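You operate a simulated robot arm through the tools that you are given. There is no shell and no other tool.

Carry out the task below with a simulated robot arm. There is one attempt and no reset: what you move stays moved.

TASK
Share out the punches on the top of the bench. At the end: the grey punch marked "5" from the top of the bench is in the white dust tub; the white filter from the top of the bench stands on top of the blue filter; the safe code card stands where the teal wind-up lamp stood; the teal wind-up lamp from the top of the bench stands on top of the silver tape roll; the grey punch labelled "2" from the top of the bench is on top of the teal key case on the top of the bench; whatever was shut is shut again. Leave all else as you found it, and nothing knocked over.
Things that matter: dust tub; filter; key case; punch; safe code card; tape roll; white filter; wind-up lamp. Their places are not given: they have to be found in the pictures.

It is judged by the outcome, as a careful person would: the job done as asked, and still so three seconds after it is handed in. It fails if anything else is knocked over, pushed out of place, dropped, spilled or broken.

THE ROBOT
A 7-joint arm with a two-finger parallel gripper, fixed in place. Base frame: the origin is on the floor under the middle of its stand, x ahead of it, y to its left, z up; the work surface is at about z = 0.8. Units: m, rad, N and s.
With the tool pointing down near the work surface it reaches from about 0.3 to 0.7 m from the base axis. Its first joint turns from -1.152 to 1.152 rad. Payload 1.57 kg.
Tool frame: the origin (TCP) lies between the finger pads and is the grasp point; the fingertips stand 0.03 m ahead of it; z points along the fingers, y is the line along which they close. The gripper opens to 0.11 m. The fingers are 0.024 m wide and 0.012 m thick; the gripper's body (0.048 by 0.112 m) begins 0.078 m behind the TCP.
Orientation is told as [roll, pitch, yaw] about the base's x, y, z axes, in that order, counted from this pose: with the fingers straight down and closing along the base's y, the tool's x points along the base's -x, its y along +y and its z along -z.

THE INTERFACE
- The arm moves only by the tool jog_arm. Its argument "targets" is a list of rows, each a list of 7 numbers: the turn, a rotation vector about the base's x, y, z in rad, then the shift along the base's x, y, z in m, then the finger opening in m, from 0 to 0.11. In form: [[ax, ay, az, x, y, z, hand], ...]. A call has 1 to 20 rows; each row is the pose to reach, as a shift and turn from the pose commanded when the call began. Rows are played at 5 a second. More than 0.05 m and 0.15 rad between two rows, or a gripper value outside its range, and nothing of the call is played. A pose out of reach is approached as far as the arm can. The call stops where the force on the tool passes 40 N (or 10 N more than at its start, if that is more) or the arm is blocked; 0.2 s more then pass. The fingers move at their own pace (about 0.108 m/s each) and stop on an object; they squeeze with about 22 N. The grip force told is the motor's: it shows also when the fingers shut on nothing. Time passes only in rows, and 0.2 s behind the last, so rows that repeat a pose let the fingers close. It gives the time, the measured TCP pose, the force on the tool (base axes), the opening and the grip force at its end, in the units of the frame above (readings bear some noise), with the torque about the TCP (base axes, N m) and any sound that the robot's microphone picked up, and new pictures: "views" is both (left out), scene, wrist or none.
- Cameras (640 x 400 px; columns grow to the right, rows downward): "scene" is fixed at [0.1698, -0.4057, 1.4077]; the picture's right is [0.74, -0.68, 0.00], its down [-0.45, -0.48, -0.75] and it looks along [0.51, 0.55, -0.66] (base axes); focal length 245 px, centre (320, 200). "wrist" rides on the gripper at [0.07, 0.016, -0.141] in the tool frame; the picture's right is [-0.23, 0.97, 0.00], its down [-0.86, -0.20, -0.48] and it looks along [-0.47, -0.11, 0.88] (tool axes); focal length 222 px, centre (320, 200).
- probe_pixels(camera, pixels): for up to 12 pixels [column, row] of the newest picture of that camera ("zoom" is the newest enlarged one), the place [x, y, z] in the base frame of the surface seen there, good to about 0.003 m, but the place of the scene camera against the robot may be out by one fixed shift of up to 0.018 m in any direction. No time passes.
- inspect(camera, box): a new picture of the part [left, top, right, bottom] of that camera's present view, enlarged. No time passes.
- job_done(): hands the job in; it is judged then, once.

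Unless the task says otherwise, let go and move clear before handing in.

The tools are called after ">>>" as a command line: name --pt "numbers of a row" for each row, then --argument value for the rest, lists and objects as JSON in quotes. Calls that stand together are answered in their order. jog_arm: Moves the arm, as the interface text tells. Its arguments: {"type":"object","properties":{"targets":{"type":"array"},"views":{"type":"string","enum":["both","scene","wrist","none"]}},"required":["targets"]} The other tools are called the same way: probe_pixels (camera, pixels) gives the place of the surface under pixels of a picture; inspect (camera, box) takes an enlarged picture of a part of a camera's view; job_done () hands the job in.

At the start:

```text
time: 0.0
ee_pos: [0.3472, 0.0753, 1.1835]
orientation: [0.001, 0.002, -0.002]
contact_force: [-0.3, 0.4, -0.2]
torque: [0.01, -0.02, -0.02]
width: 0.1099
finger_force: 0.0
```

scene: 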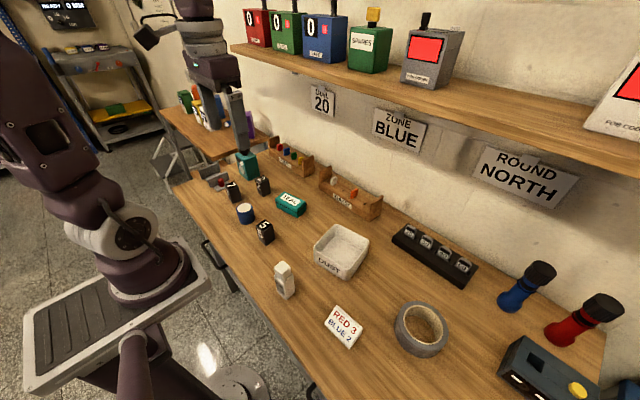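
wrist: 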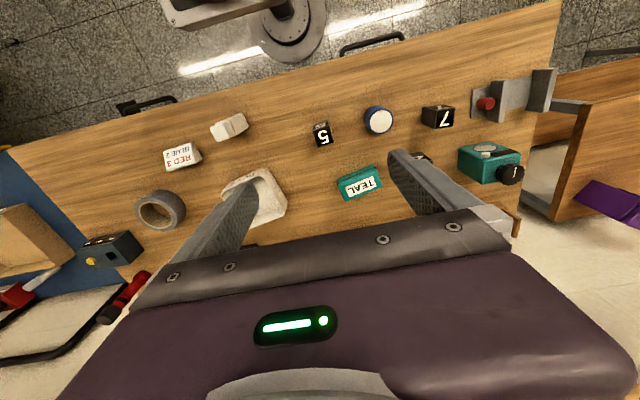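

The scene picture shows the bench with punches near (265,230), (233,190), (262,185), a teal key case at (291,204), a white tub at (341,250), a tape roll at (421,328), a card at (343,326), a white object at (284,280) and a teal object at (247,165). I'll zoom in to identify each one before moving.

>>> inspect --camera "scene" --box '[180, 120, 340, 220]'

>>> inspect --camera "scene" --box '[220, 180, 380, 280]'

>>> inspect --camera "scene" --box '[240, 240, 480, 390]'

>>> inspect --camera "scene" --box '[380, 200, 640, 400]'

>>> inspect --camera "wrist" --box '[300, 60, 560, 220]'

>>> inspect --camera "wrist" --box '[0, 80, 300, 340]'

```text
4.00 times, centred on (260, 170) of scene
```

zoom: 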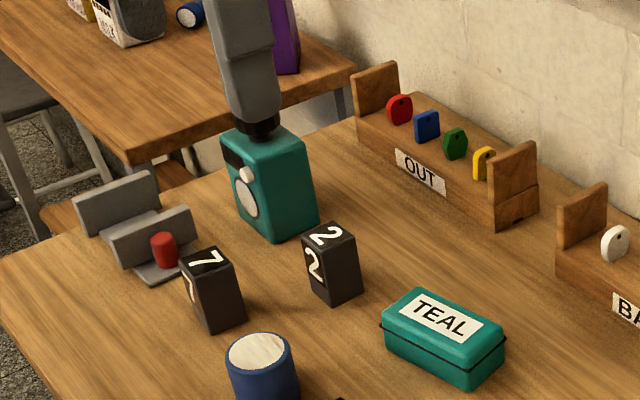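

```text
4.00 times, centred on (300, 230) of scene
```

zoom: 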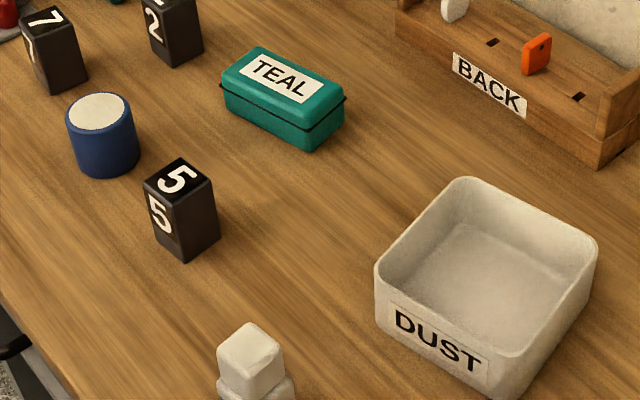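

```text
2.67 times, centred on (360, 315) of scene
```

zoom: 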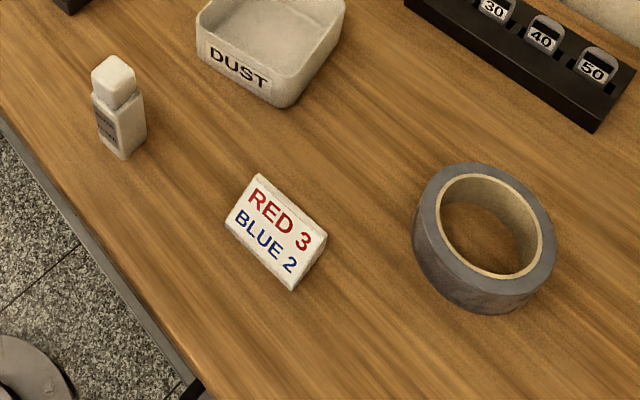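

```text
2.00 times, centred on (510, 300) of scene
```

zoom: 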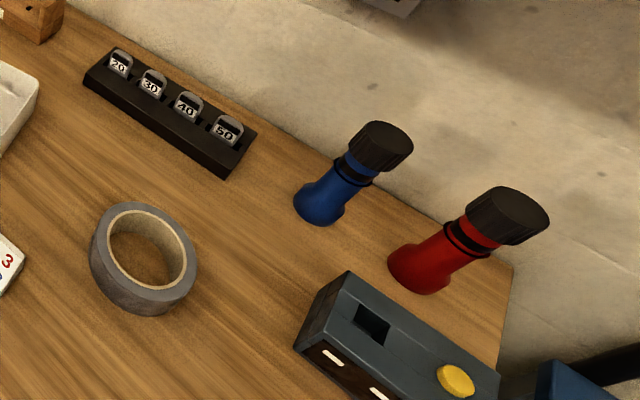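

```text
2.46 times, centred on (430, 140) of wrist
```

zoom: 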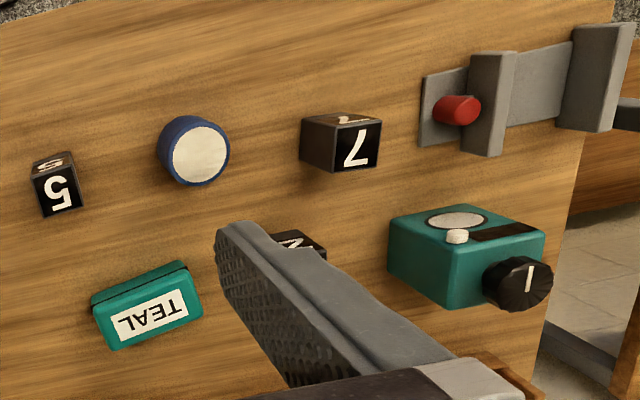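

```text
1.54 times, centred on (150, 210) of wrist
```

zoom: 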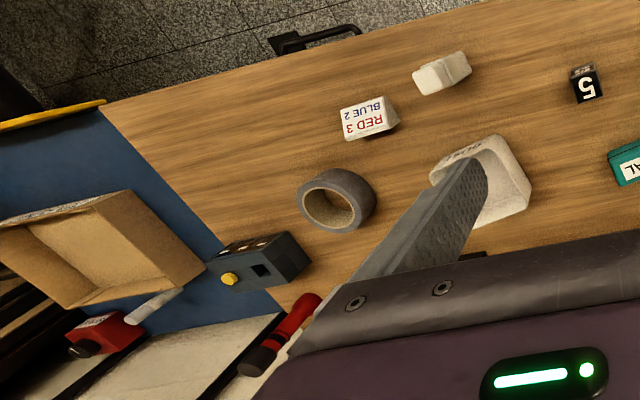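

The zooms show punches 2, 5 and 7, the TEAL case, the DUST tub, the blue filter, the tape roll, the card and the lamp. I still need to confirm what the white thing at (284,280) is, so I'll zoom further and probe positions.

>>> inspect --camera "scene" --box '[260, 250, 310, 305]'

>>> inspect --camera "scene" --box '[0, 0, 260, 160]'

>>> inspect --camera "scene" --box '[230, 0, 480, 140]'

>>> inspect --camera "wrist" --box '[130, 90, 280, 230]'

>>> probe_pixels --camera "scene" --pixels '[[265, 225], [262, 180], [233, 185], [244, 207], [291, 198], [340, 242], [283, 267], [343, 322], [421, 328], [250, 157], [300, 300], [270, 260]]'

>>> probe_pixels --camera "wrist" --pixels '[[324, 139], [419, 158], [444, 119], [380, 120], [361, 185], [255, 200], [228, 127], [182, 156], [162, 210], [487, 150], [510, 175], [475, 178]]'

```text
7.27 times, centred on (285, 278) of scene
```

zoom: 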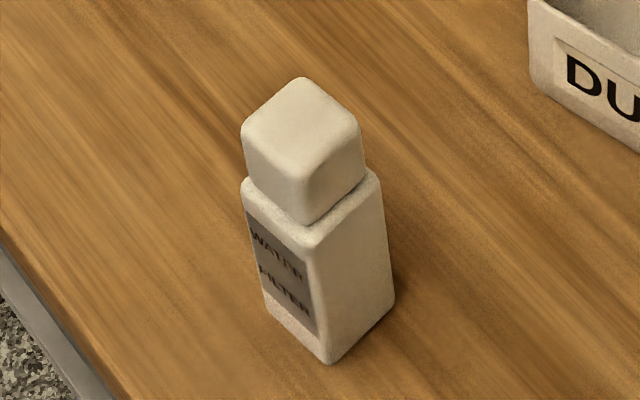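

```text
2.46 times, centred on (130, 80) of scene
```

zoom: 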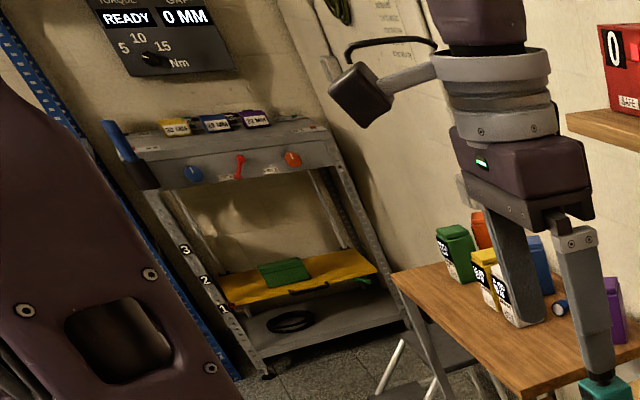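

```text
2.56 times, centred on (355, 70) of scene
```

zoom: 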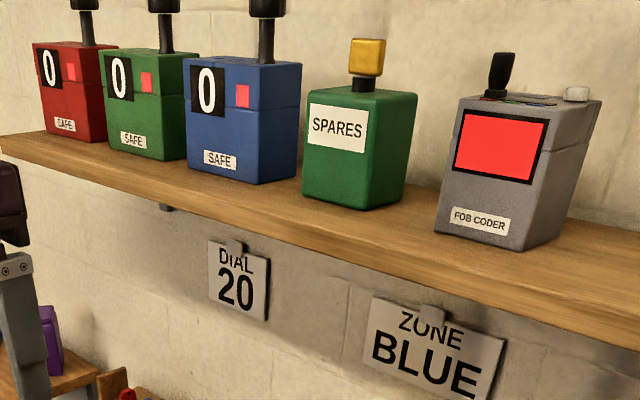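

```text
2.86 times, centred on (205, 160) of wrist
```

zoom: 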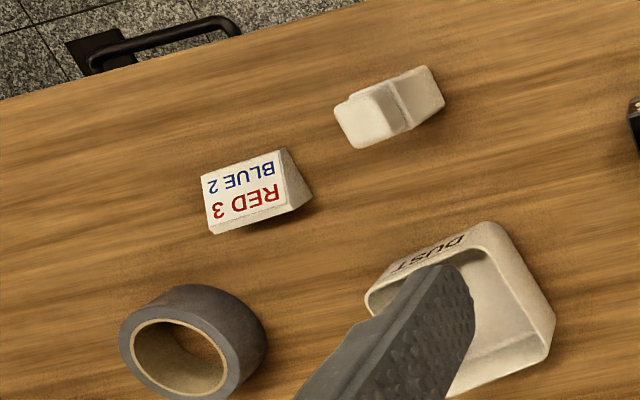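

```text
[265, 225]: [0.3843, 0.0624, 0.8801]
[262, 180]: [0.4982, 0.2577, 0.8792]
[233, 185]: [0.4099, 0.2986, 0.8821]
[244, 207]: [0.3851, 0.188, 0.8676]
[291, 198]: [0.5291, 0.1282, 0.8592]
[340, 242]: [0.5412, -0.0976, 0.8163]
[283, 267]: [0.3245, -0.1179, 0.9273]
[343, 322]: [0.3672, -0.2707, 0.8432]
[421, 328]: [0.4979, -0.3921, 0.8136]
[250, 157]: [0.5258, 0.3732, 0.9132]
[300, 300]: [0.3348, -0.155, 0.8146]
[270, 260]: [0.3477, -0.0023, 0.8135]
```

```text
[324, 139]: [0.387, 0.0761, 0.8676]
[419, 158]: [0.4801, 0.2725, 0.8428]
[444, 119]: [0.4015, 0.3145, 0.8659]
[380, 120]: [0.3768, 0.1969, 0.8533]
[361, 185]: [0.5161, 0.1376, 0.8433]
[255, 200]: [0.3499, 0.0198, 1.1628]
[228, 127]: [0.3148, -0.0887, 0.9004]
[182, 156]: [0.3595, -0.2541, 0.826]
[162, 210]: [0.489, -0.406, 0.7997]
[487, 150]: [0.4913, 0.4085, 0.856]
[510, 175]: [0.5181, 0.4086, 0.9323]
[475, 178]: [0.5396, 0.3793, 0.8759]
```

The white bottle at (284,280) is labelled "WATER FILTER", so that is the white filter. I'll probe the shelf edge, back wall and object edges to learn sizes and clearances.

>>> probe_pixels --camera "scene" --pixels '[[236, 48], [330, 75], [420, 105], [560, 150], [600, 160], [290, 145], [350, 200], [450, 260], [515, 300], [560, 340], [540, 375], [210, 180]]'

>>> probe_pixels --camera "wrist" --pixels '[[137, 200], [186, 205], [150, 193], [163, 228], [145, 215], [160, 193], [180, 215], [155, 222], [165, 180], [130, 230], [200, 180], [300, 170]]'

>>> inspect --camera "wrist" --box '[420, 60, 640, 240]'

```text
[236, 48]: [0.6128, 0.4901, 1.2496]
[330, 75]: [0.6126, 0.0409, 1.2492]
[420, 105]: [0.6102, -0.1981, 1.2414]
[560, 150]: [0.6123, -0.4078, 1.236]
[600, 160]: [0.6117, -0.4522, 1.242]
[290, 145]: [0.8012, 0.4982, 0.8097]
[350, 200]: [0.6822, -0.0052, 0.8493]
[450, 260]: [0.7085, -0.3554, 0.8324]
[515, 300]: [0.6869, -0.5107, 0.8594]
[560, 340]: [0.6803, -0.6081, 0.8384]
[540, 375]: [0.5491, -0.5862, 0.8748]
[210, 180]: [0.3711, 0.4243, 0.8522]
```

```text
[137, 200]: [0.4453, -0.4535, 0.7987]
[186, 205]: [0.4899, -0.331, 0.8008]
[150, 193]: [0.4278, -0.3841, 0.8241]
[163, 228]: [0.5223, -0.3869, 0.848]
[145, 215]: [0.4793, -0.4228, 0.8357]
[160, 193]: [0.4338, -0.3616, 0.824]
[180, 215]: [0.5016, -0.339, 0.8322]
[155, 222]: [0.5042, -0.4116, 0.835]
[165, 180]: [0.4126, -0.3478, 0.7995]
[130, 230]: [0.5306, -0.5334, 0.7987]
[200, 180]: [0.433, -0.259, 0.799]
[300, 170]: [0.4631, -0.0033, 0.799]
```

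```text
2.22 times, centred on (530, 150) of wrist
```

zoom: 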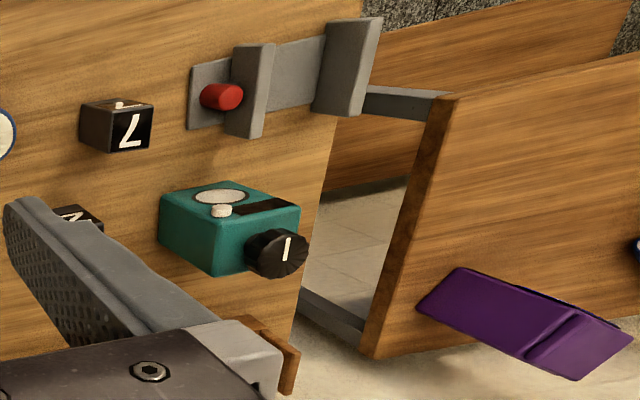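

The shelf's front edge is at x≈0.61, z≈1.24, and the lamp is the teal box near (0.52,0.38) with a black knob on top. I'll move the arm left with the wrist camera to view that area better.

>>> jog_arm --pt "0 0 0 0.0 0.045 0 0.11" --pt "0 0 0 0.0 0.09 -0.01 0.11" --pt "0 0 0 0.0 0.135 -0.02 0.11" --pt "0 0 0 0.0 0.18 -0.03 0.11" --pt "0 0 0 0.0 0.225 -0.04 0.11" --pt "0 0 0 0.0 0.225 -0.04 0.11"

```text
time: 1.4
ee_pos: [0.3487, 0.2989, 1.1457]
orientation: [0.001, 0.0, 0.001]
contact_force: [0.1, -0.2, 0.4]
torque: [0.01, 0.01, 0.0]
width: 0.1097
finger_force: 0.0
```

scene: 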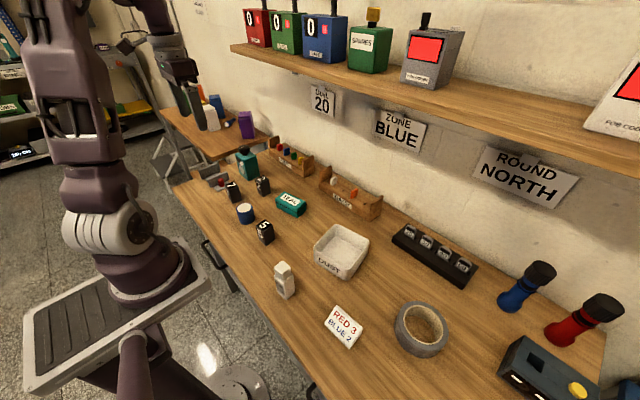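
wrist: 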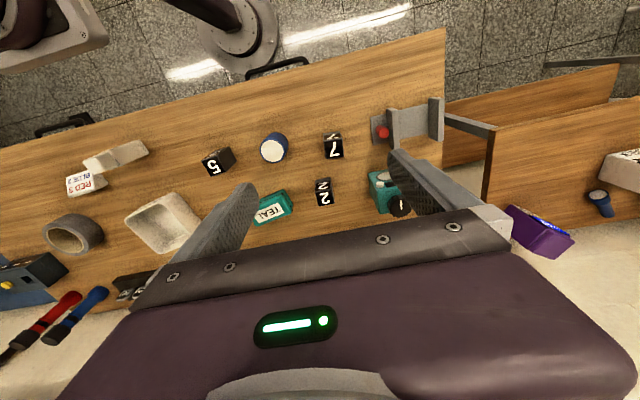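

Now the lamp, punches, blue filter and case are all visible in the wrist view around (385,190), (323,190), (333,147), (217,160), (273,148) and (272,208). I'll zoom in and probe them.

>>> inspect --camera "wrist" --box '[300, 100, 460, 230]'

>>> inspect --camera "wrist" --box '[180, 120, 340, 240]'

>>> inspect --camera "wrist" --box '[0, 120, 220, 320]'

>>> inspect --camera "scene" --box '[180, 130, 320, 250]'

>>> probe_pixels --camera "wrist" --pixels '[[334, 153], [324, 197], [273, 150], [272, 210], [214, 165], [375, 190], [383, 181], [399, 205], [378, 205], [160, 220], [110, 155], [84, 184]]'

>>> probe_pixels --camera "scene" --pixels '[[247, 155], [240, 163], [248, 172], [257, 170], [239, 153], [255, 152], [262, 180], [256, 182], [232, 185], [244, 207], [254, 160], [246, 178]]'

```text
3.08 times, centred on (380, 165) of wrist
```

zoom: 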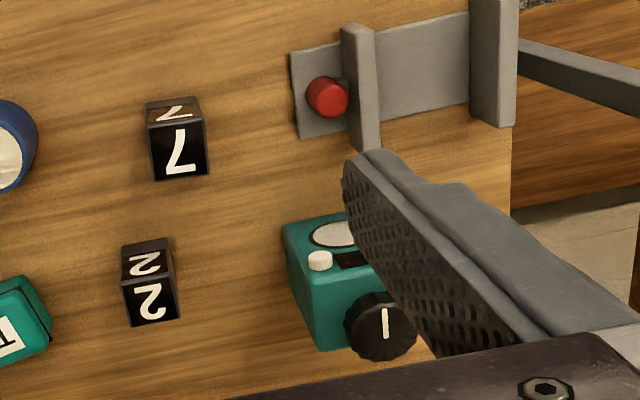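

```text
3.33 times, centred on (260, 180) of wrist
```

zoom: 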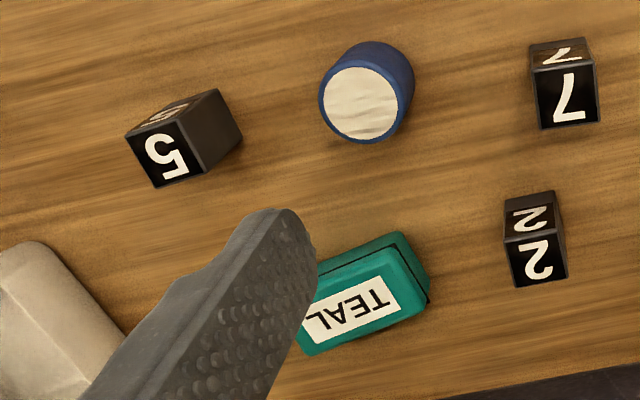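

```text
2.00 times, centred on (110, 220) of wrist
```

zoom: 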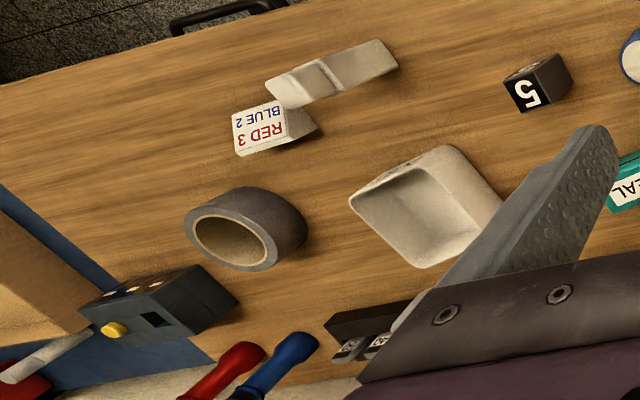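

```text
3.33 times, centred on (250, 190) of scene
```

zoom: 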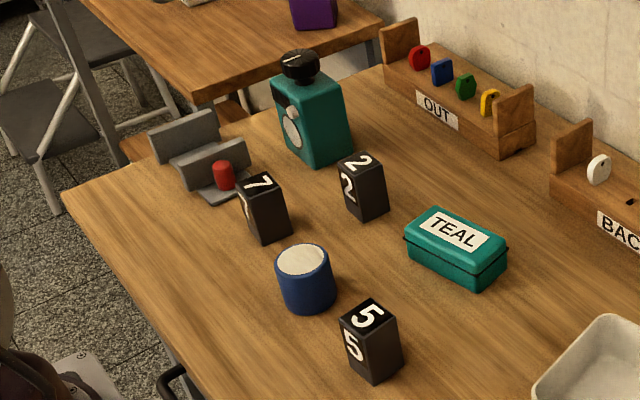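

```text
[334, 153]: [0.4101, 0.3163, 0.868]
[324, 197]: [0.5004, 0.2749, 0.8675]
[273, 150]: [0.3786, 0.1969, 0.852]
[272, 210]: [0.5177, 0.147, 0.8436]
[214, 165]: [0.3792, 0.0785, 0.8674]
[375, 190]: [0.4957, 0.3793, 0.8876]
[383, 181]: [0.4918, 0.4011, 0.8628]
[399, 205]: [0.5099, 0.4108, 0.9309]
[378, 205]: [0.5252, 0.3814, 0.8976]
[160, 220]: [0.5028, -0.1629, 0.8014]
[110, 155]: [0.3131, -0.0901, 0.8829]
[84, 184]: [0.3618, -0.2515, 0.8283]
```

```text
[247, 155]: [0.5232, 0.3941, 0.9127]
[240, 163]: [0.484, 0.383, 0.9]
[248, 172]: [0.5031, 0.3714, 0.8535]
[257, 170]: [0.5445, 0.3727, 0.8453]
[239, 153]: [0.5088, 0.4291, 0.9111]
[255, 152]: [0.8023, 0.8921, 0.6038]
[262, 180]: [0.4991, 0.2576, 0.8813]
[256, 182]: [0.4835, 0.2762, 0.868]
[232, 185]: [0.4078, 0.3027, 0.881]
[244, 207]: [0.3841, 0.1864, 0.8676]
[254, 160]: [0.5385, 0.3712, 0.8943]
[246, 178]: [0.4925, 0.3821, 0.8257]
```

The wrist view gives consistent positions (bench z≈0.80, punch tops 0.868, blue filter top 0.852, key case 0.844), and the scene camera is offset by about (+0.005, −0.012, +0.014). I'll hover over punch "5" to measure it before grasping.

>>> jog_arm --pt "0 0 0 0.006 -0.04 -0.02 0.11" --pt "0 0 0 0.012 -0.08 -0.04 0.11" --pt "0 0 0 0.02 -0.12 -0.06 0.11" --pt "0 0 0 0.025 -0.16 -0.08 0.11" --pt "0 0 0 0.03 -0.2 -0.1 0.11" --pt "0 0 0 0.033 -0.224 -0.12 0.11" --pt "0 0 0 0.033 -0.224 -0.13 0.11" --views "wrist"

```text
time: 3.0
ee_pos: [0.3806, 0.074, 1.0136]
orientation: [-0.001, 0.0, 0.0]
contact_force: [1.0, -0.3, 0.1]
torque: [0.02, 0.0, -0.01]
width: 0.1102
finger_force: 0.1
```

wrist: 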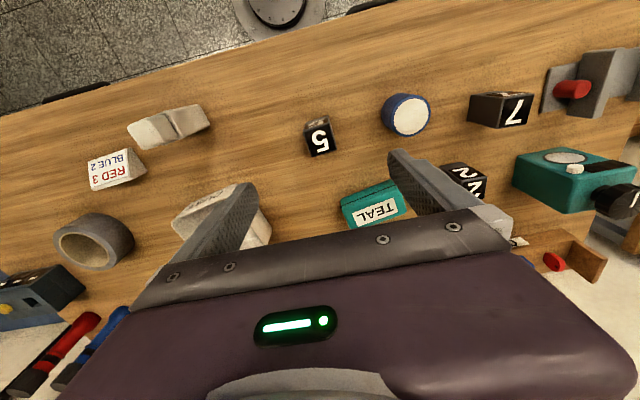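

>>> inspect --camera "wrist" --box '[290, 105, 350, 165]'

```text
6.67 times, centred on (320, 135) of wrist
```

zoom: 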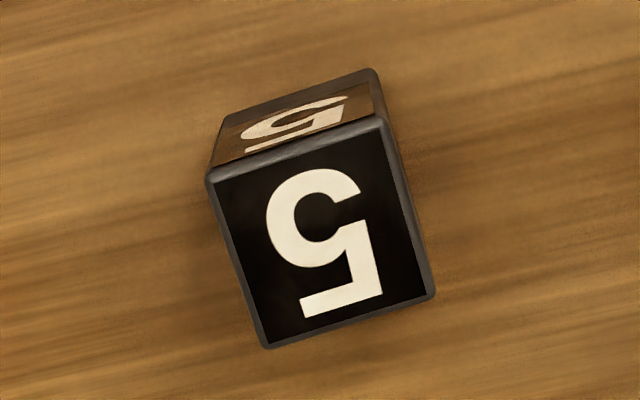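

The enlarged view shows punch 5's top face with corners near zoom pixels (215,180), (378,125), (428,290) and (270,340). I'll probe these corners to get its centre and angle.

>>> probe_pixels --camera "zoom" --pixels '[[218, 182], [378, 127], [427, 290], [271, 338], [320, 235], [300, 100], [325, 150]]'

>>> probe_pixels --camera "wrist" --pixels '[[188, 222], [258, 205], [262, 235], [230, 205], [245, 225], [405, 112], [388, 190], [342, 203], [406, 212], [350, 225], [400, 195], [370, 215]]'

```text
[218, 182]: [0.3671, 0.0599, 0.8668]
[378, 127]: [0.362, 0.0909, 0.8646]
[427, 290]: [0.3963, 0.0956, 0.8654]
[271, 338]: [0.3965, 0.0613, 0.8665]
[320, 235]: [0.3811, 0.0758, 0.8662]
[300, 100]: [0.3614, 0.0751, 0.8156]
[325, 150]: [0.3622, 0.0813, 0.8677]
```

```text
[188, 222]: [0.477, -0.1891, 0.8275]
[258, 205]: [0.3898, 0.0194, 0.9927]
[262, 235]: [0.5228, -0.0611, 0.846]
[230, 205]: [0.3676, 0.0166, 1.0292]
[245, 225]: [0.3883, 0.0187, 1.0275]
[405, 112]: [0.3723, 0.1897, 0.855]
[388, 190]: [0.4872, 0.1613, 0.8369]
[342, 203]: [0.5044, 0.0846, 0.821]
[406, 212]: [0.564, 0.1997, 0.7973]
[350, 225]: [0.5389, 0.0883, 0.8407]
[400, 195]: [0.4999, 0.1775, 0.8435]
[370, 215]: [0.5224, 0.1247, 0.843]
```

Punch 5's top is centred at about (0.381, 0.077), 35 mm square, turned about +5°. I'll descend over it with a small yaw and close the fingers at z≈0.848.

>>> jog_arm --pt "0 0 0.08 0.001 0.001 -0.045 0.08" --pt "0 0 0.08 0.001 0.001 -0.09 0.08" --pt "0 0 0.08 0.001 0.001 -0.13 0.08" --pt "0 0 0.08 0.001 0.001 -0.165 0.08" --pt "0 0 0.08 0.001 0.001 -0.165 0.08"

```text
time: 4.2
ee_pos: [0.3812, 0.0748, 0.8507]
orientation: [0.0, 0.002, 0.081]
contact_force: [0.8, 0.2, 0.4]
torque: [-0.03, 0.0, 0.0]
width: 0.0801
finger_force: 0.1
```

scene: 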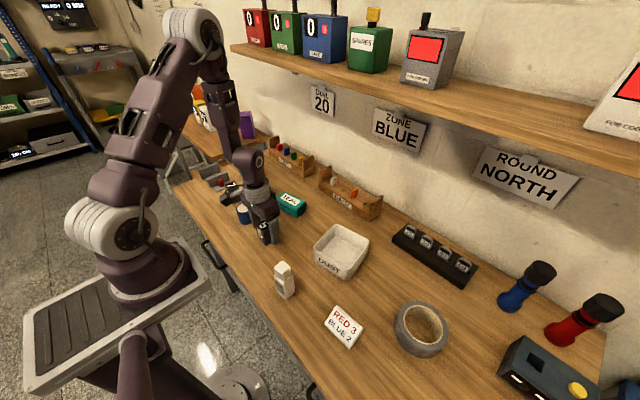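
wrist: 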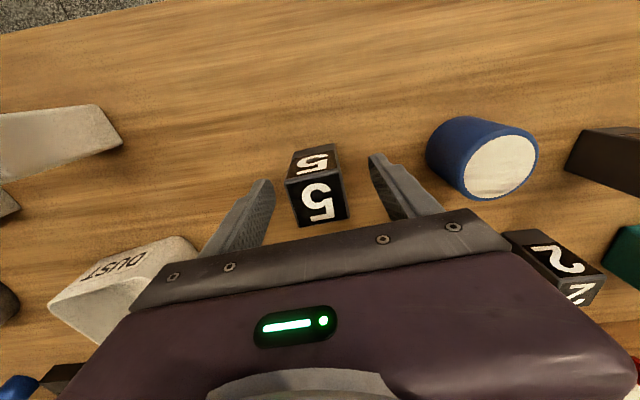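

Punch 5 sits between the fingers (at about (320,190)), with the fingers clear on both sides. I'll close the fingers on it.

>>> jog_arm --pt "0 0 0 0 0 0 0.05" --pt "0 0 0 0 0 0 0.02" --pt "0 0 0 0 0 0 0.02" --pt "0 0 0 0 0 0 0.02" --views "wrist"

```text
time: 5.2
ee_pos: [0.3812, 0.0758, 0.8521]
orientation: [0.0, -0.001, 0.08]
contact_force: [-0.7, -0.2, -0.8]
torque: [0.01, 0.01, 0.0]
width: 0.0368
finger_force: 21.9
```

wrist: 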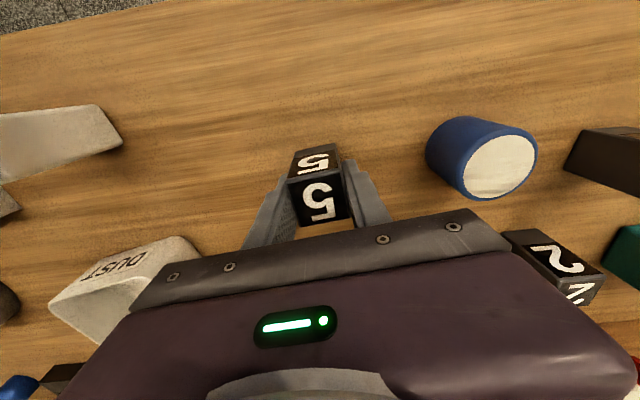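

Gripped at 36.8 mm width. I'll lift and carry it over towards the dust tub, stopping high to look at it.

>>> jog_arm --pt "0 0 0 0 0 0.04 0.02" --pt "0 0 0 0 0 0.08 0.02" --pt "0 0 0 0 0 0.12 0.02" --pt "0 0 0 0.02 -0.04 0.14 0.02" --pt "0 0 0 0.04 -0.08 0.14 0.02" --pt "0 0 0 0.06 -0.12 0.14 0.02" --pt "0 0 0 0.08 -0.16 0.14 0.02" --pt "0 0 0 0.09 -0.187 0.14 0.02" --pt "0 0 0 0.09 -0.187 0.14 0.02"

```text
time: 7.2
ee_pos: [0.4695, -0.1108, 0.9908]
orientation: [0.0, -0.001, 0.081]
contact_force: [0.5, -0.6, -3.2]
torque: [0.01, -0.03, -0.02]
width: 0.0368
finger_force: 20.8
```

scene: 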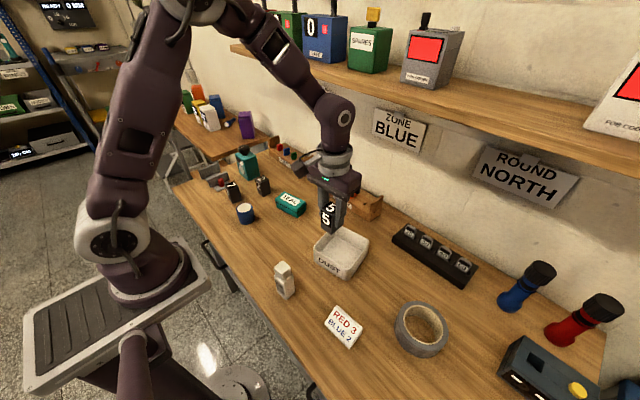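
wrist: 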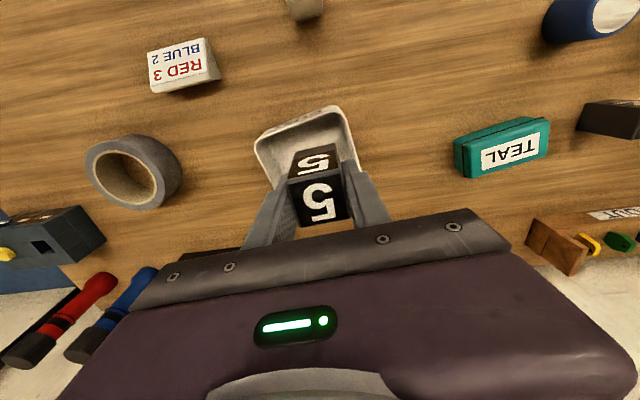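

The tub is right below the punch, with its rim visible from (256,140) to (350,160). I'll zoom and probe the rim to find the tub's centre and inner extent.

>>> inspect --camera "wrist" --box '[230, 90, 390, 220]'

>>> probe_pixels --camera "wrist" --pixels '[[257, 140], [335, 108], [358, 165], [275, 184], [295, 124], [348, 135], [264, 160], [280, 150], [300, 135], [335, 125], [290, 140], [345, 150]]'

>>> probe_pixels --camera "scene" --pixels '[[315, 238], [343, 225], [368, 240], [345, 272], [316, 262], [345, 278], [335, 250], [345, 240], [328, 248], [350, 250], [340, 260], [356, 246]]'

>>> inspect --camera "scene" --box '[290, 170, 400, 290]'

```text
3.08 times, centred on (310, 155) of wrist
```

zoom: 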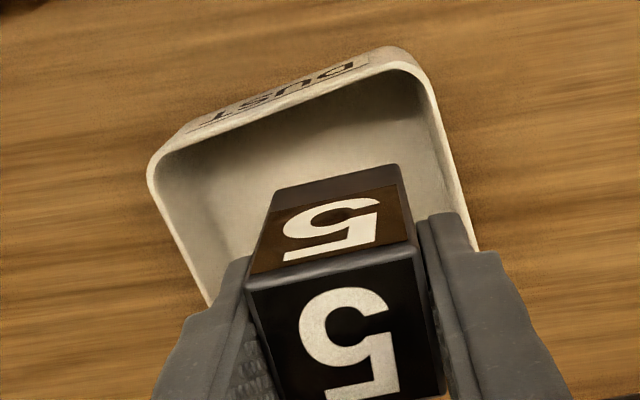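

```text
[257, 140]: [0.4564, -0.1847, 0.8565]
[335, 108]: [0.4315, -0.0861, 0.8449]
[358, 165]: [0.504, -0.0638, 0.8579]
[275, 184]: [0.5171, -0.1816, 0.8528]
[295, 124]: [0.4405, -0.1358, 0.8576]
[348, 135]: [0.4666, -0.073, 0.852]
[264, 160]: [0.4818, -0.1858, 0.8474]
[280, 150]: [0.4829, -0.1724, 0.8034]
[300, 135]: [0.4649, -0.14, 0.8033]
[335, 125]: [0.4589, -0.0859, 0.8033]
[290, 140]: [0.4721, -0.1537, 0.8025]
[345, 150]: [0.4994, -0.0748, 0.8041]
```

```text
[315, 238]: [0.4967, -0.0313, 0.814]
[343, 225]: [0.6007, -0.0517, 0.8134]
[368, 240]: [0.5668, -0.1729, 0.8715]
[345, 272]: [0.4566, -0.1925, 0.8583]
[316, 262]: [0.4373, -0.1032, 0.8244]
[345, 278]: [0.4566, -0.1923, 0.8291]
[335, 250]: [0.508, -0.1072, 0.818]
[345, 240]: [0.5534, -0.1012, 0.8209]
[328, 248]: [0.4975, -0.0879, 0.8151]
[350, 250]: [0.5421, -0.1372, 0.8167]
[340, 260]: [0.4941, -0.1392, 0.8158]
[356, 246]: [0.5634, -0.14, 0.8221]
```

```text
3.33 times, centred on (345, 230) of scene
```

zoom: 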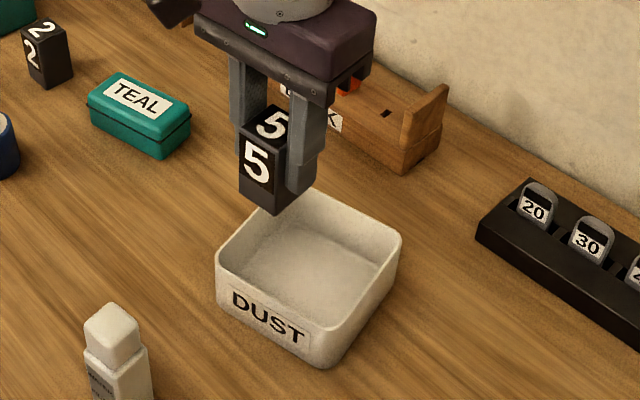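

The tub rim spans roughly x 0.44–0.56, y −0.19–−0.06, turned about +0.2 rad, with its floor at z≈0.803 and centre at about (0.497, −0.12). I'll align and lower the punch until it almost touches the floor.

>>> jog_arm --pt "0 0 0.06 0.013 -0.005 0 0.02" --pt "0 0 0.12 0.026 -0.01 0 0.02" --pt "0 0 0.12 0.026 -0.01 -0.03 0.02" --pt "0 0 0.12 0.026 -0.01 -0.06 0.02" --pt "0 0 0.12 0.026 -0.01 -0.09 0.02" --pt "0 0 0.12 0.026 -0.01 -0.115 0.02" --pt "0 0 0.12 0.026 -0.01 -0.128 0.02" --pt "0 0 0.12 0.026 -0.01 -0.134 0.02" --pt "0 0 0.12 0.026 -0.01 -0.134 0.02"

```text
time: 9.2
ee_pos: [0.4976, -0.1199, 0.8574]
orientation: [0.001, 0.001, 0.199]
contact_force: [0.7, 0.7, -4.0]
torque: [0.01, -0.02, 0.0]
width: 0.0367
finger_force: 22.0
```

scene: 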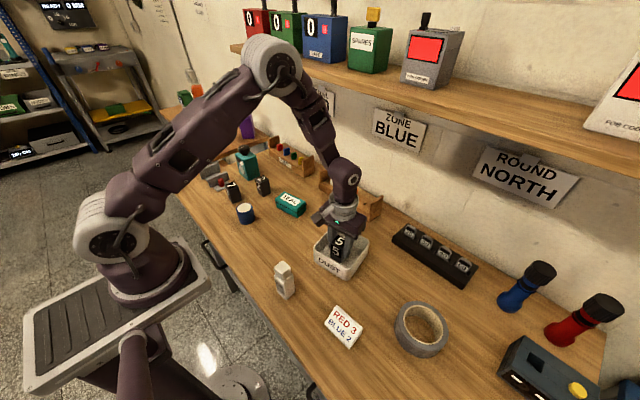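
wrist: 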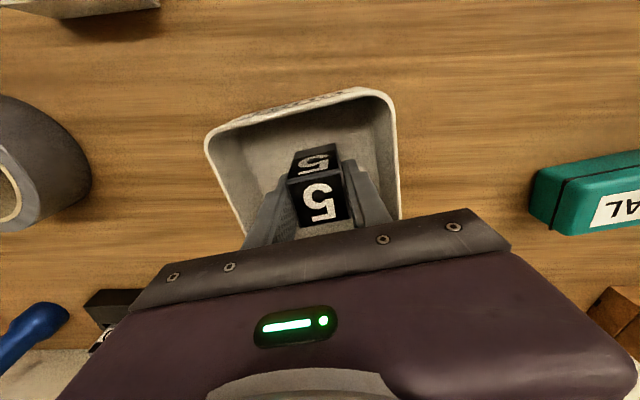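

The punch is inside the tub walls and almost at the floor; vertical force is just its weight. I'll lower a couple more millimetres and check for contact.

>>> jog_arm --pt "0 0 0 0 0 -0.002 0.02" --pt "0 0 0 0 0 -0.002 0.02" --views "none"

```text
time: 9.8
ee_pos: [0.4972, -0.1216, 0.8556]
orientation: [0.001, -0.003, 0.202]
contact_force: [-1.8, -0.9, 15.2]
torque: [-0.01, 0.11, 0.0]
width: 0.0371
finger_force: 21.7
```

The force jumped to +15 N, so the punch is on the tub floor. I'll open the fingers slightly and rise clear.

>>> jog_arm --pt "0 0 0 0 0 0.001 0.055" --pt "0 0 0 0 0 0.001 0.055" --pt "0 0 0 0 0 0.03 0.055" --pt "0 0 0 0 0 0.07 0.055" --pt "0 0 0 0 0 0.11 0.055" --pt "0 0 0 0 0 0.15 0.08" --pt "0 0 0 0 0 0.15 0.08"

```text
time: 11.4
ee_pos: [0.4968, -0.1199, 1.003]
orientation: [-0.001, 0.0, 0.199]
contact_force: [-0.1, -0.7, 0.4]
torque: [0.04, -0.01, -0.02]
width: 0.0798
finger_force: 0.0
```

scene: 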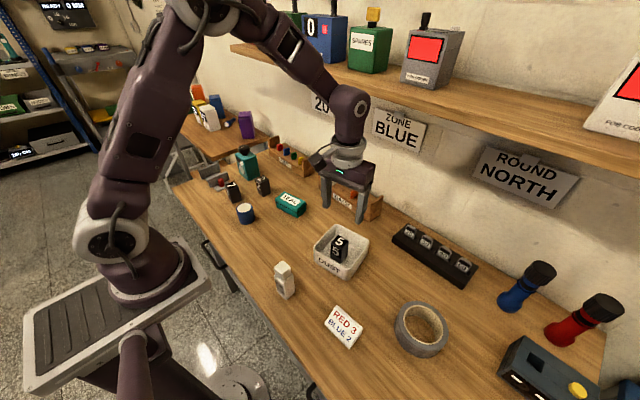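
wrist: 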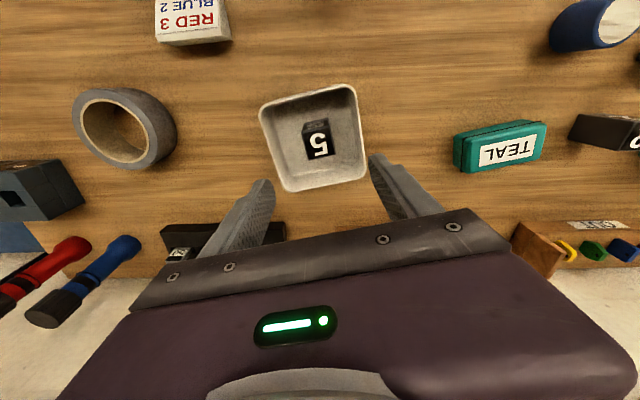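

Punch 5 stands upright in the tub at (318,140) in the wrist view. Next I'll move over punch "2" near (0.500, 0.275) to measure it.

>>> jog_arm --pt "0 0 -0.02 0 0.045 0.005 0.08" --pt "0 0 -0.04 0 0.09 0.01 0.08" --pt "0 0 -0.06 0 0.135 0.015 0.08" --pt "0 0 -0.08 0 0.18 0.015 0.08" --pt "0 0 -0.1 0 0.225 0.015 0.08" --pt "0 0 -0.12 0 0.27 0.015 0.08" --pt "0 0 -0.14 0 0.315 0.015 0.08" --pt "0 0 -0.16 0 0.36 0.015 0.08" --pt "0 0 -0.2 0 0.39 0.015 0.08" --pt "0 0 -0.2 0 0.39 0.015 0.08"

```text
time: 13.6
ee_pos: [0.4969, 0.2701, 1.0193]
orientation: [0.0, 0.0, 0.002]
contact_force: [0.6, 0.5, -0.9]
torque: [0.01, 0.01, 0.01]
width: 0.0801
finger_force: 0.1
```

scene: 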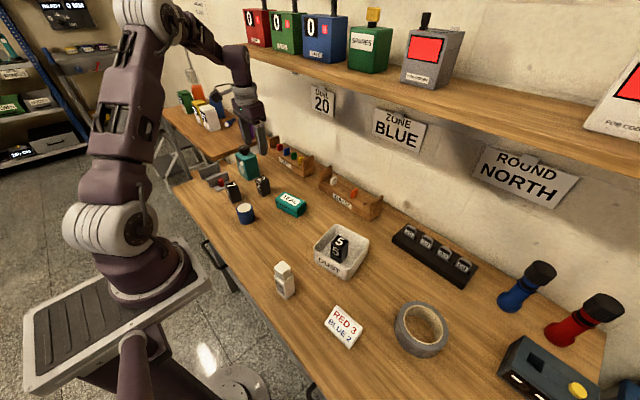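
wrist: 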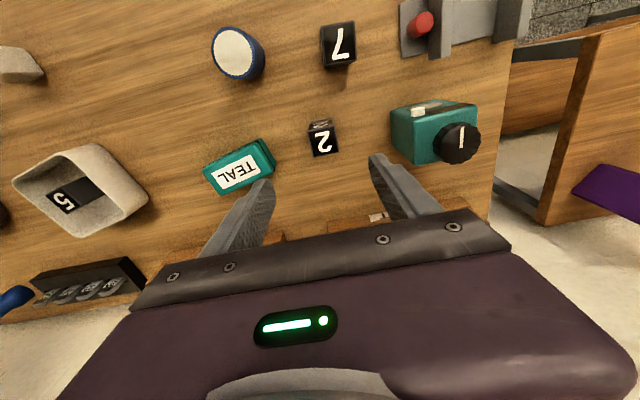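

>>> inspect --camera "wrist" --box '[290, 105, 350, 165]'

>>> probe_pixels --camera "zoom" --pixels '[[320, 200], [320, 120]]'

```text
6.67 times, centred on (320, 135) of wrist
```

zoom: 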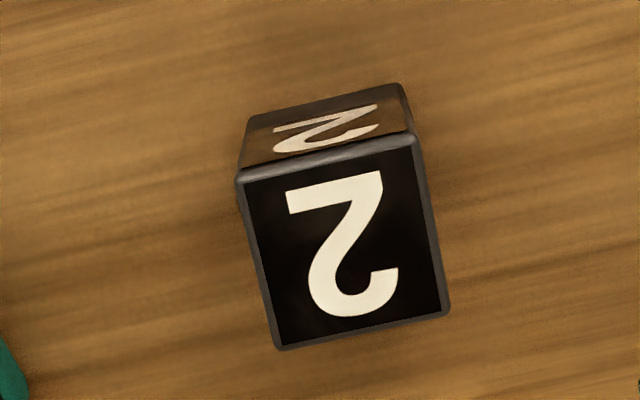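

```text
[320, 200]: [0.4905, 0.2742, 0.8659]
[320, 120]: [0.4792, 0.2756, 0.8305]
```

The top face of punch 2 shows corners near zoom pixels (243,178), (412,140), (446,308) and (280,343). I'll probe these, along with the key case corners.

>>> probe_pixels --camera "zoom" --pixels '[[246, 182], [410, 143], [442, 307], [283, 342], [345, 245]]'

>>> inspect --camera "wrist" --box '[195, 125, 285, 205]'

```text
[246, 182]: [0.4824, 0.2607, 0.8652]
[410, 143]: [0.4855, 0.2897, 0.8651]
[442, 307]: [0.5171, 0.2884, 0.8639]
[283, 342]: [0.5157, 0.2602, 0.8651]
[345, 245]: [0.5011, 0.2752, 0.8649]
```

```text
5.00 times, centred on (240, 165) of wrist
```

zoom: 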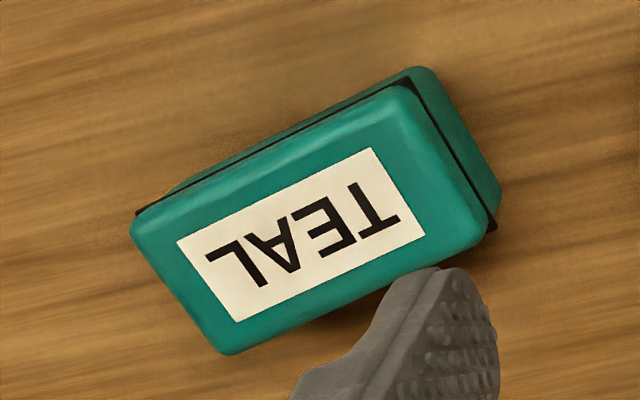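

Punch 2 is centred at (0.500, 0.275) with yaw about −0.05. Now the key case's lid corners in this zoom at about (150,225), (400,100), (478,230), (225,340), and the label corners.

>>> probe_pixels --camera "zoom" --pixels '[[150, 228], [395, 103], [470, 228], [228, 335], [178, 242], [372, 150], [425, 232], [238, 320], [302, 235], [137, 215], [405, 85], [490, 225]]'

>>> inspect --camera "wrist" --box '[370, 70, 510, 190]'

```text
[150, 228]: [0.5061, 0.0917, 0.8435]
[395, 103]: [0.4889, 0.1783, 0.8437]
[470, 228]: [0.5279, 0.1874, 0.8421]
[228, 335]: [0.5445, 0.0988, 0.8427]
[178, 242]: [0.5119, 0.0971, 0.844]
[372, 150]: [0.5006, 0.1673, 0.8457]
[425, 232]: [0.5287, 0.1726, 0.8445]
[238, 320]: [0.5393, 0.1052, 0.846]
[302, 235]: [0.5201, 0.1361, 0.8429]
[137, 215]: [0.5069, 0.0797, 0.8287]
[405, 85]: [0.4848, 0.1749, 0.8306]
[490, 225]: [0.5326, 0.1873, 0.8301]
```

```text
3.33 times, centred on (440, 130) of wrist
```

zoom: 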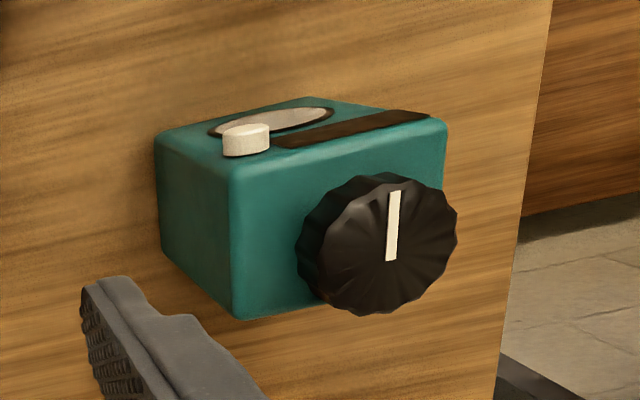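

The key case lid is centred at about (0.520, 0.136), z 0.844, with yaw about +0.15. I'll descend onto punch 2 now.

>>> jog_arm --pt "0 0 -0.04 0.003 0.005 -0.045 0.08" --pt "0 0 -0.04 0.003 0.005 -0.09 0.08" --pt "0 0 -0.04 0.003 0.005 -0.135 0.08" --pt "0 0 -0.04 0.003 0.005 -0.168 0.08" --pt "0 0 -0.04 0.003 0.005 -0.168 0.08"

```text
time: 14.8
ee_pos: [0.5003, 0.2746, 0.8509]
orientation: [0.0, 0.003, -0.039]
contact_force: [0.1, -0.6, 0.1]
torque: [0.0, -0.04, 0.04]
width: 0.0802
finger_force: 0.1
```

scene: 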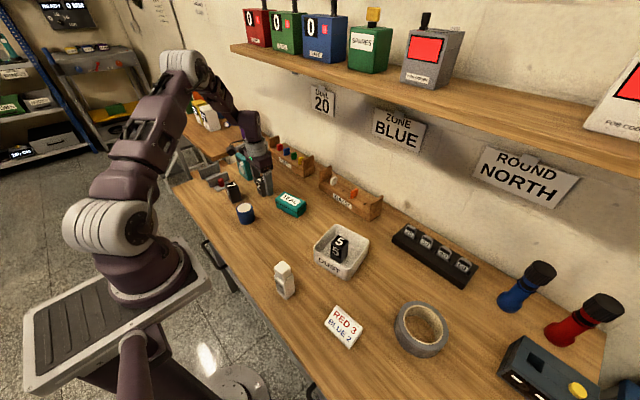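
wrist: 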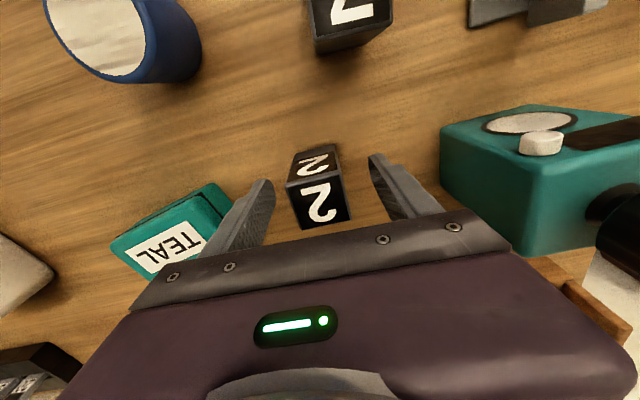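

Punch 2 is centred between the fingers at (320,185), clear of the lamp and case. I'll close and lift it straight up.

>>> jog_arm --pt "0 0 0 0 0 0 0.05" --pt "0 0 0 0 0 0 0.02" --pt "0 0 0 0 0 0 0.02" --pt "0 0 0 0 0 0 0.02" --pt "0 0 0 0 0 0.03 0.02" --pt "0 0 0 0 0 0.07 0.02" --pt "0 0 0 0 0 0.11 0.02" --pt "0 0 0.05 0.005 -0.035 0.11 0.02" --pt "0 0 0.1 0.01 -0.07 0.11 0.02" --pt "0 0 0.15 0.015 -0.105 0.11 0.02" --pt "0 0 0.18 0.02 -0.139 0.11 0.02" --pt "0 0 0.18 0.02 -0.139 0.11 0.02"

```text
time: 17.4
ee_pos: [0.5213, 0.1364, 0.9618]
orientation: [0.0, -0.001, 0.142]
contact_force: [-0.9, 0.4, -4.0]
torque: [-0.04, 0.0, -0.03]
width: 0.0369
finger_force: 21.9
```

scene: 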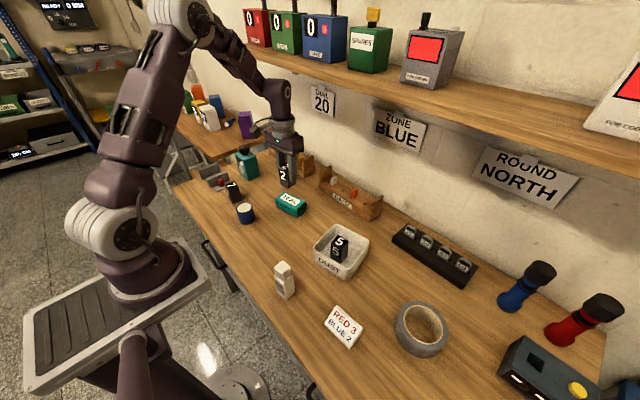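
wrist: 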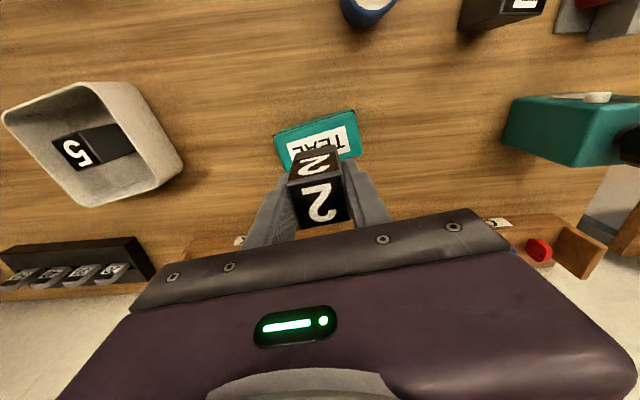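

Punch 2 is held over the TEAL case at (318,140). I'll lower it to just above the lid, then find contact in small steps.

>>> jog_arm --pt "0 0 0 0 0 -0.025 0.02" --pt "0 0 0 0 0 -0.05 0.02" --pt "0 0 0 0 0 -0.06 0.02" --pt "0 0 0 0 0 -0.062 0.02" --pt "0 0 0 0 0 -0.062 0.02"

```text
time: 18.6
ee_pos: [0.5208, 0.1365, 0.8983]
orientation: [-0.001, 0.0, 0.138]
contact_force: [0.8, -0.1, -2.7]
torque: [-0.01, -0.03, -0.04]
width: 0.037
finger_force: 21.6
```

scene: 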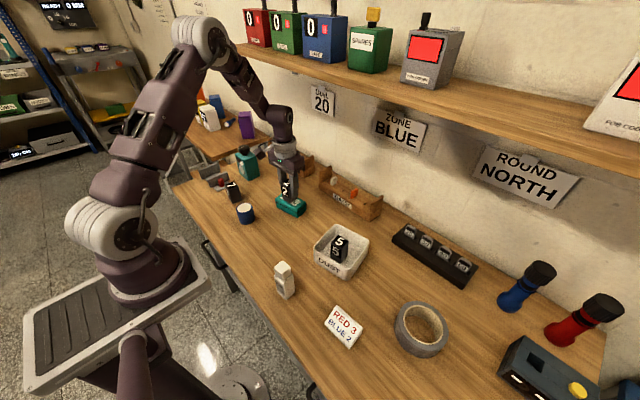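
wrist: 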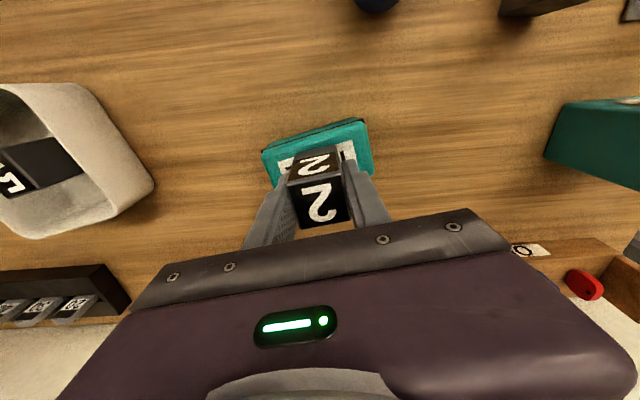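

The punch hangs just above the lid, roughly centred. I'll lower in small steps to contact.

>>> jog_arm --pt "0 0 0 0 0 -0.001 0.02" --pt "0 0 0 0 0 -0.002 0.02" --pt "0 0 0 0 0 -0.002 0.02" --views "none"

```text
time: 19.4
ee_pos: [0.5205, 0.1358, 0.8968]
orientation: [0.001, 0.0, 0.14]
contact_force: [0.2, 0.1, -2.3]
torque: [0.03, 0.01, -0.03]
width: 0.0368
finger_force: 22.0
```

>>> jog_arm --pt "0 0 0 0 0 -0.001 0.02" --pt "0 0 0 0 0 -0.0015 0.02" --pt "0 0 0 0 0 -0.0015 0.02" --views "none"

```text
time: 20.2
ee_pos: [0.5212, 0.1369, 0.8958]
orientation: [0.0, -0.001, 0.14]
contact_force: [-3.9, 0.8, 14.4]
torque: [-0.01, 0.23, 0.02]
width: 0.0368
finger_force: 22.4
```

Contact: 14 N upward at the lid. I'll ease up slightly, open the fingers, and rise.

>>> jog_arm --pt "0 0 0 0 0 0.001 0.02" --pt "0 0 0 0 0 0.001 0.06" --pt "0 0 0 0 0 0.001 0.06" --pt "0 0 0 0 0 0.001 0.06" --pt "0 0 0 0 0 0.03 0.06" --pt "0 0 0 0 0 0.07 0.06" --pt "0 0 0 0 0 0.11 0.08" --pt "0 0 0 0 0 0.14 0.08" --pt "0 0 0 0 0 0.14 0.08"

```text
time: 22.2
ee_pos: [0.5222, 0.1337, 1.0352]
orientation: [0.0, 0.0, 0.139]
contact_force: [0.3, 0.5, -0.1]
torque: [0.03, 0.05, 0.03]
width: 0.08
finger_force: 0.1
```

scene: 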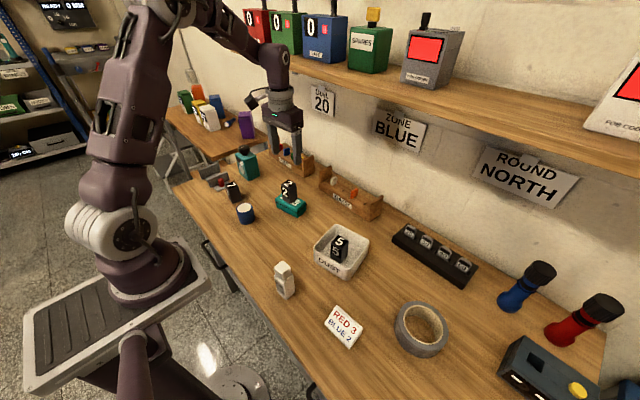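
wrist: 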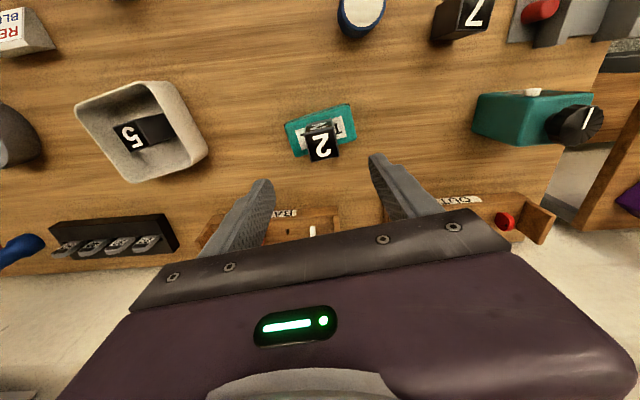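

Punch 2 appears to stand on the case. I'll zoom to confirm it is level and well-placed.

>>> inspect --camera "scene" --box '[260, 165, 330, 225]'

>>> inspect --camera "wrist" --box '[275, 90, 365, 175]'

```text
6.67 times, centred on (295, 195) of scene
```

zoom: 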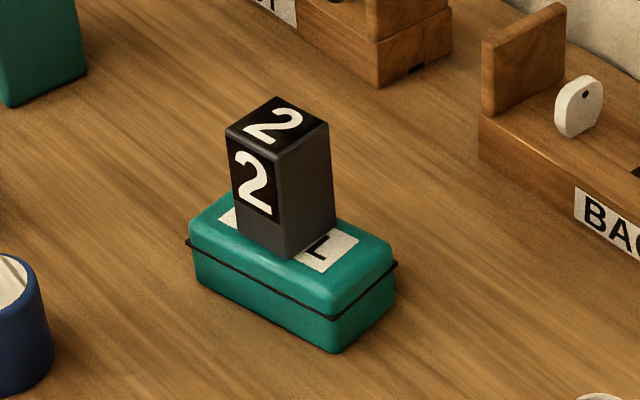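

```text
4.71 times, centred on (320, 132) of wrist
```

zoom: 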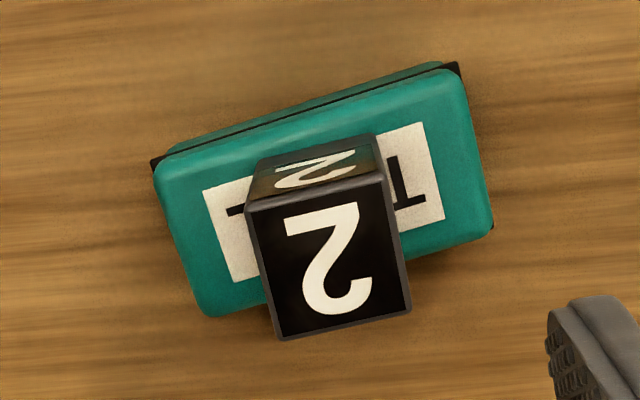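

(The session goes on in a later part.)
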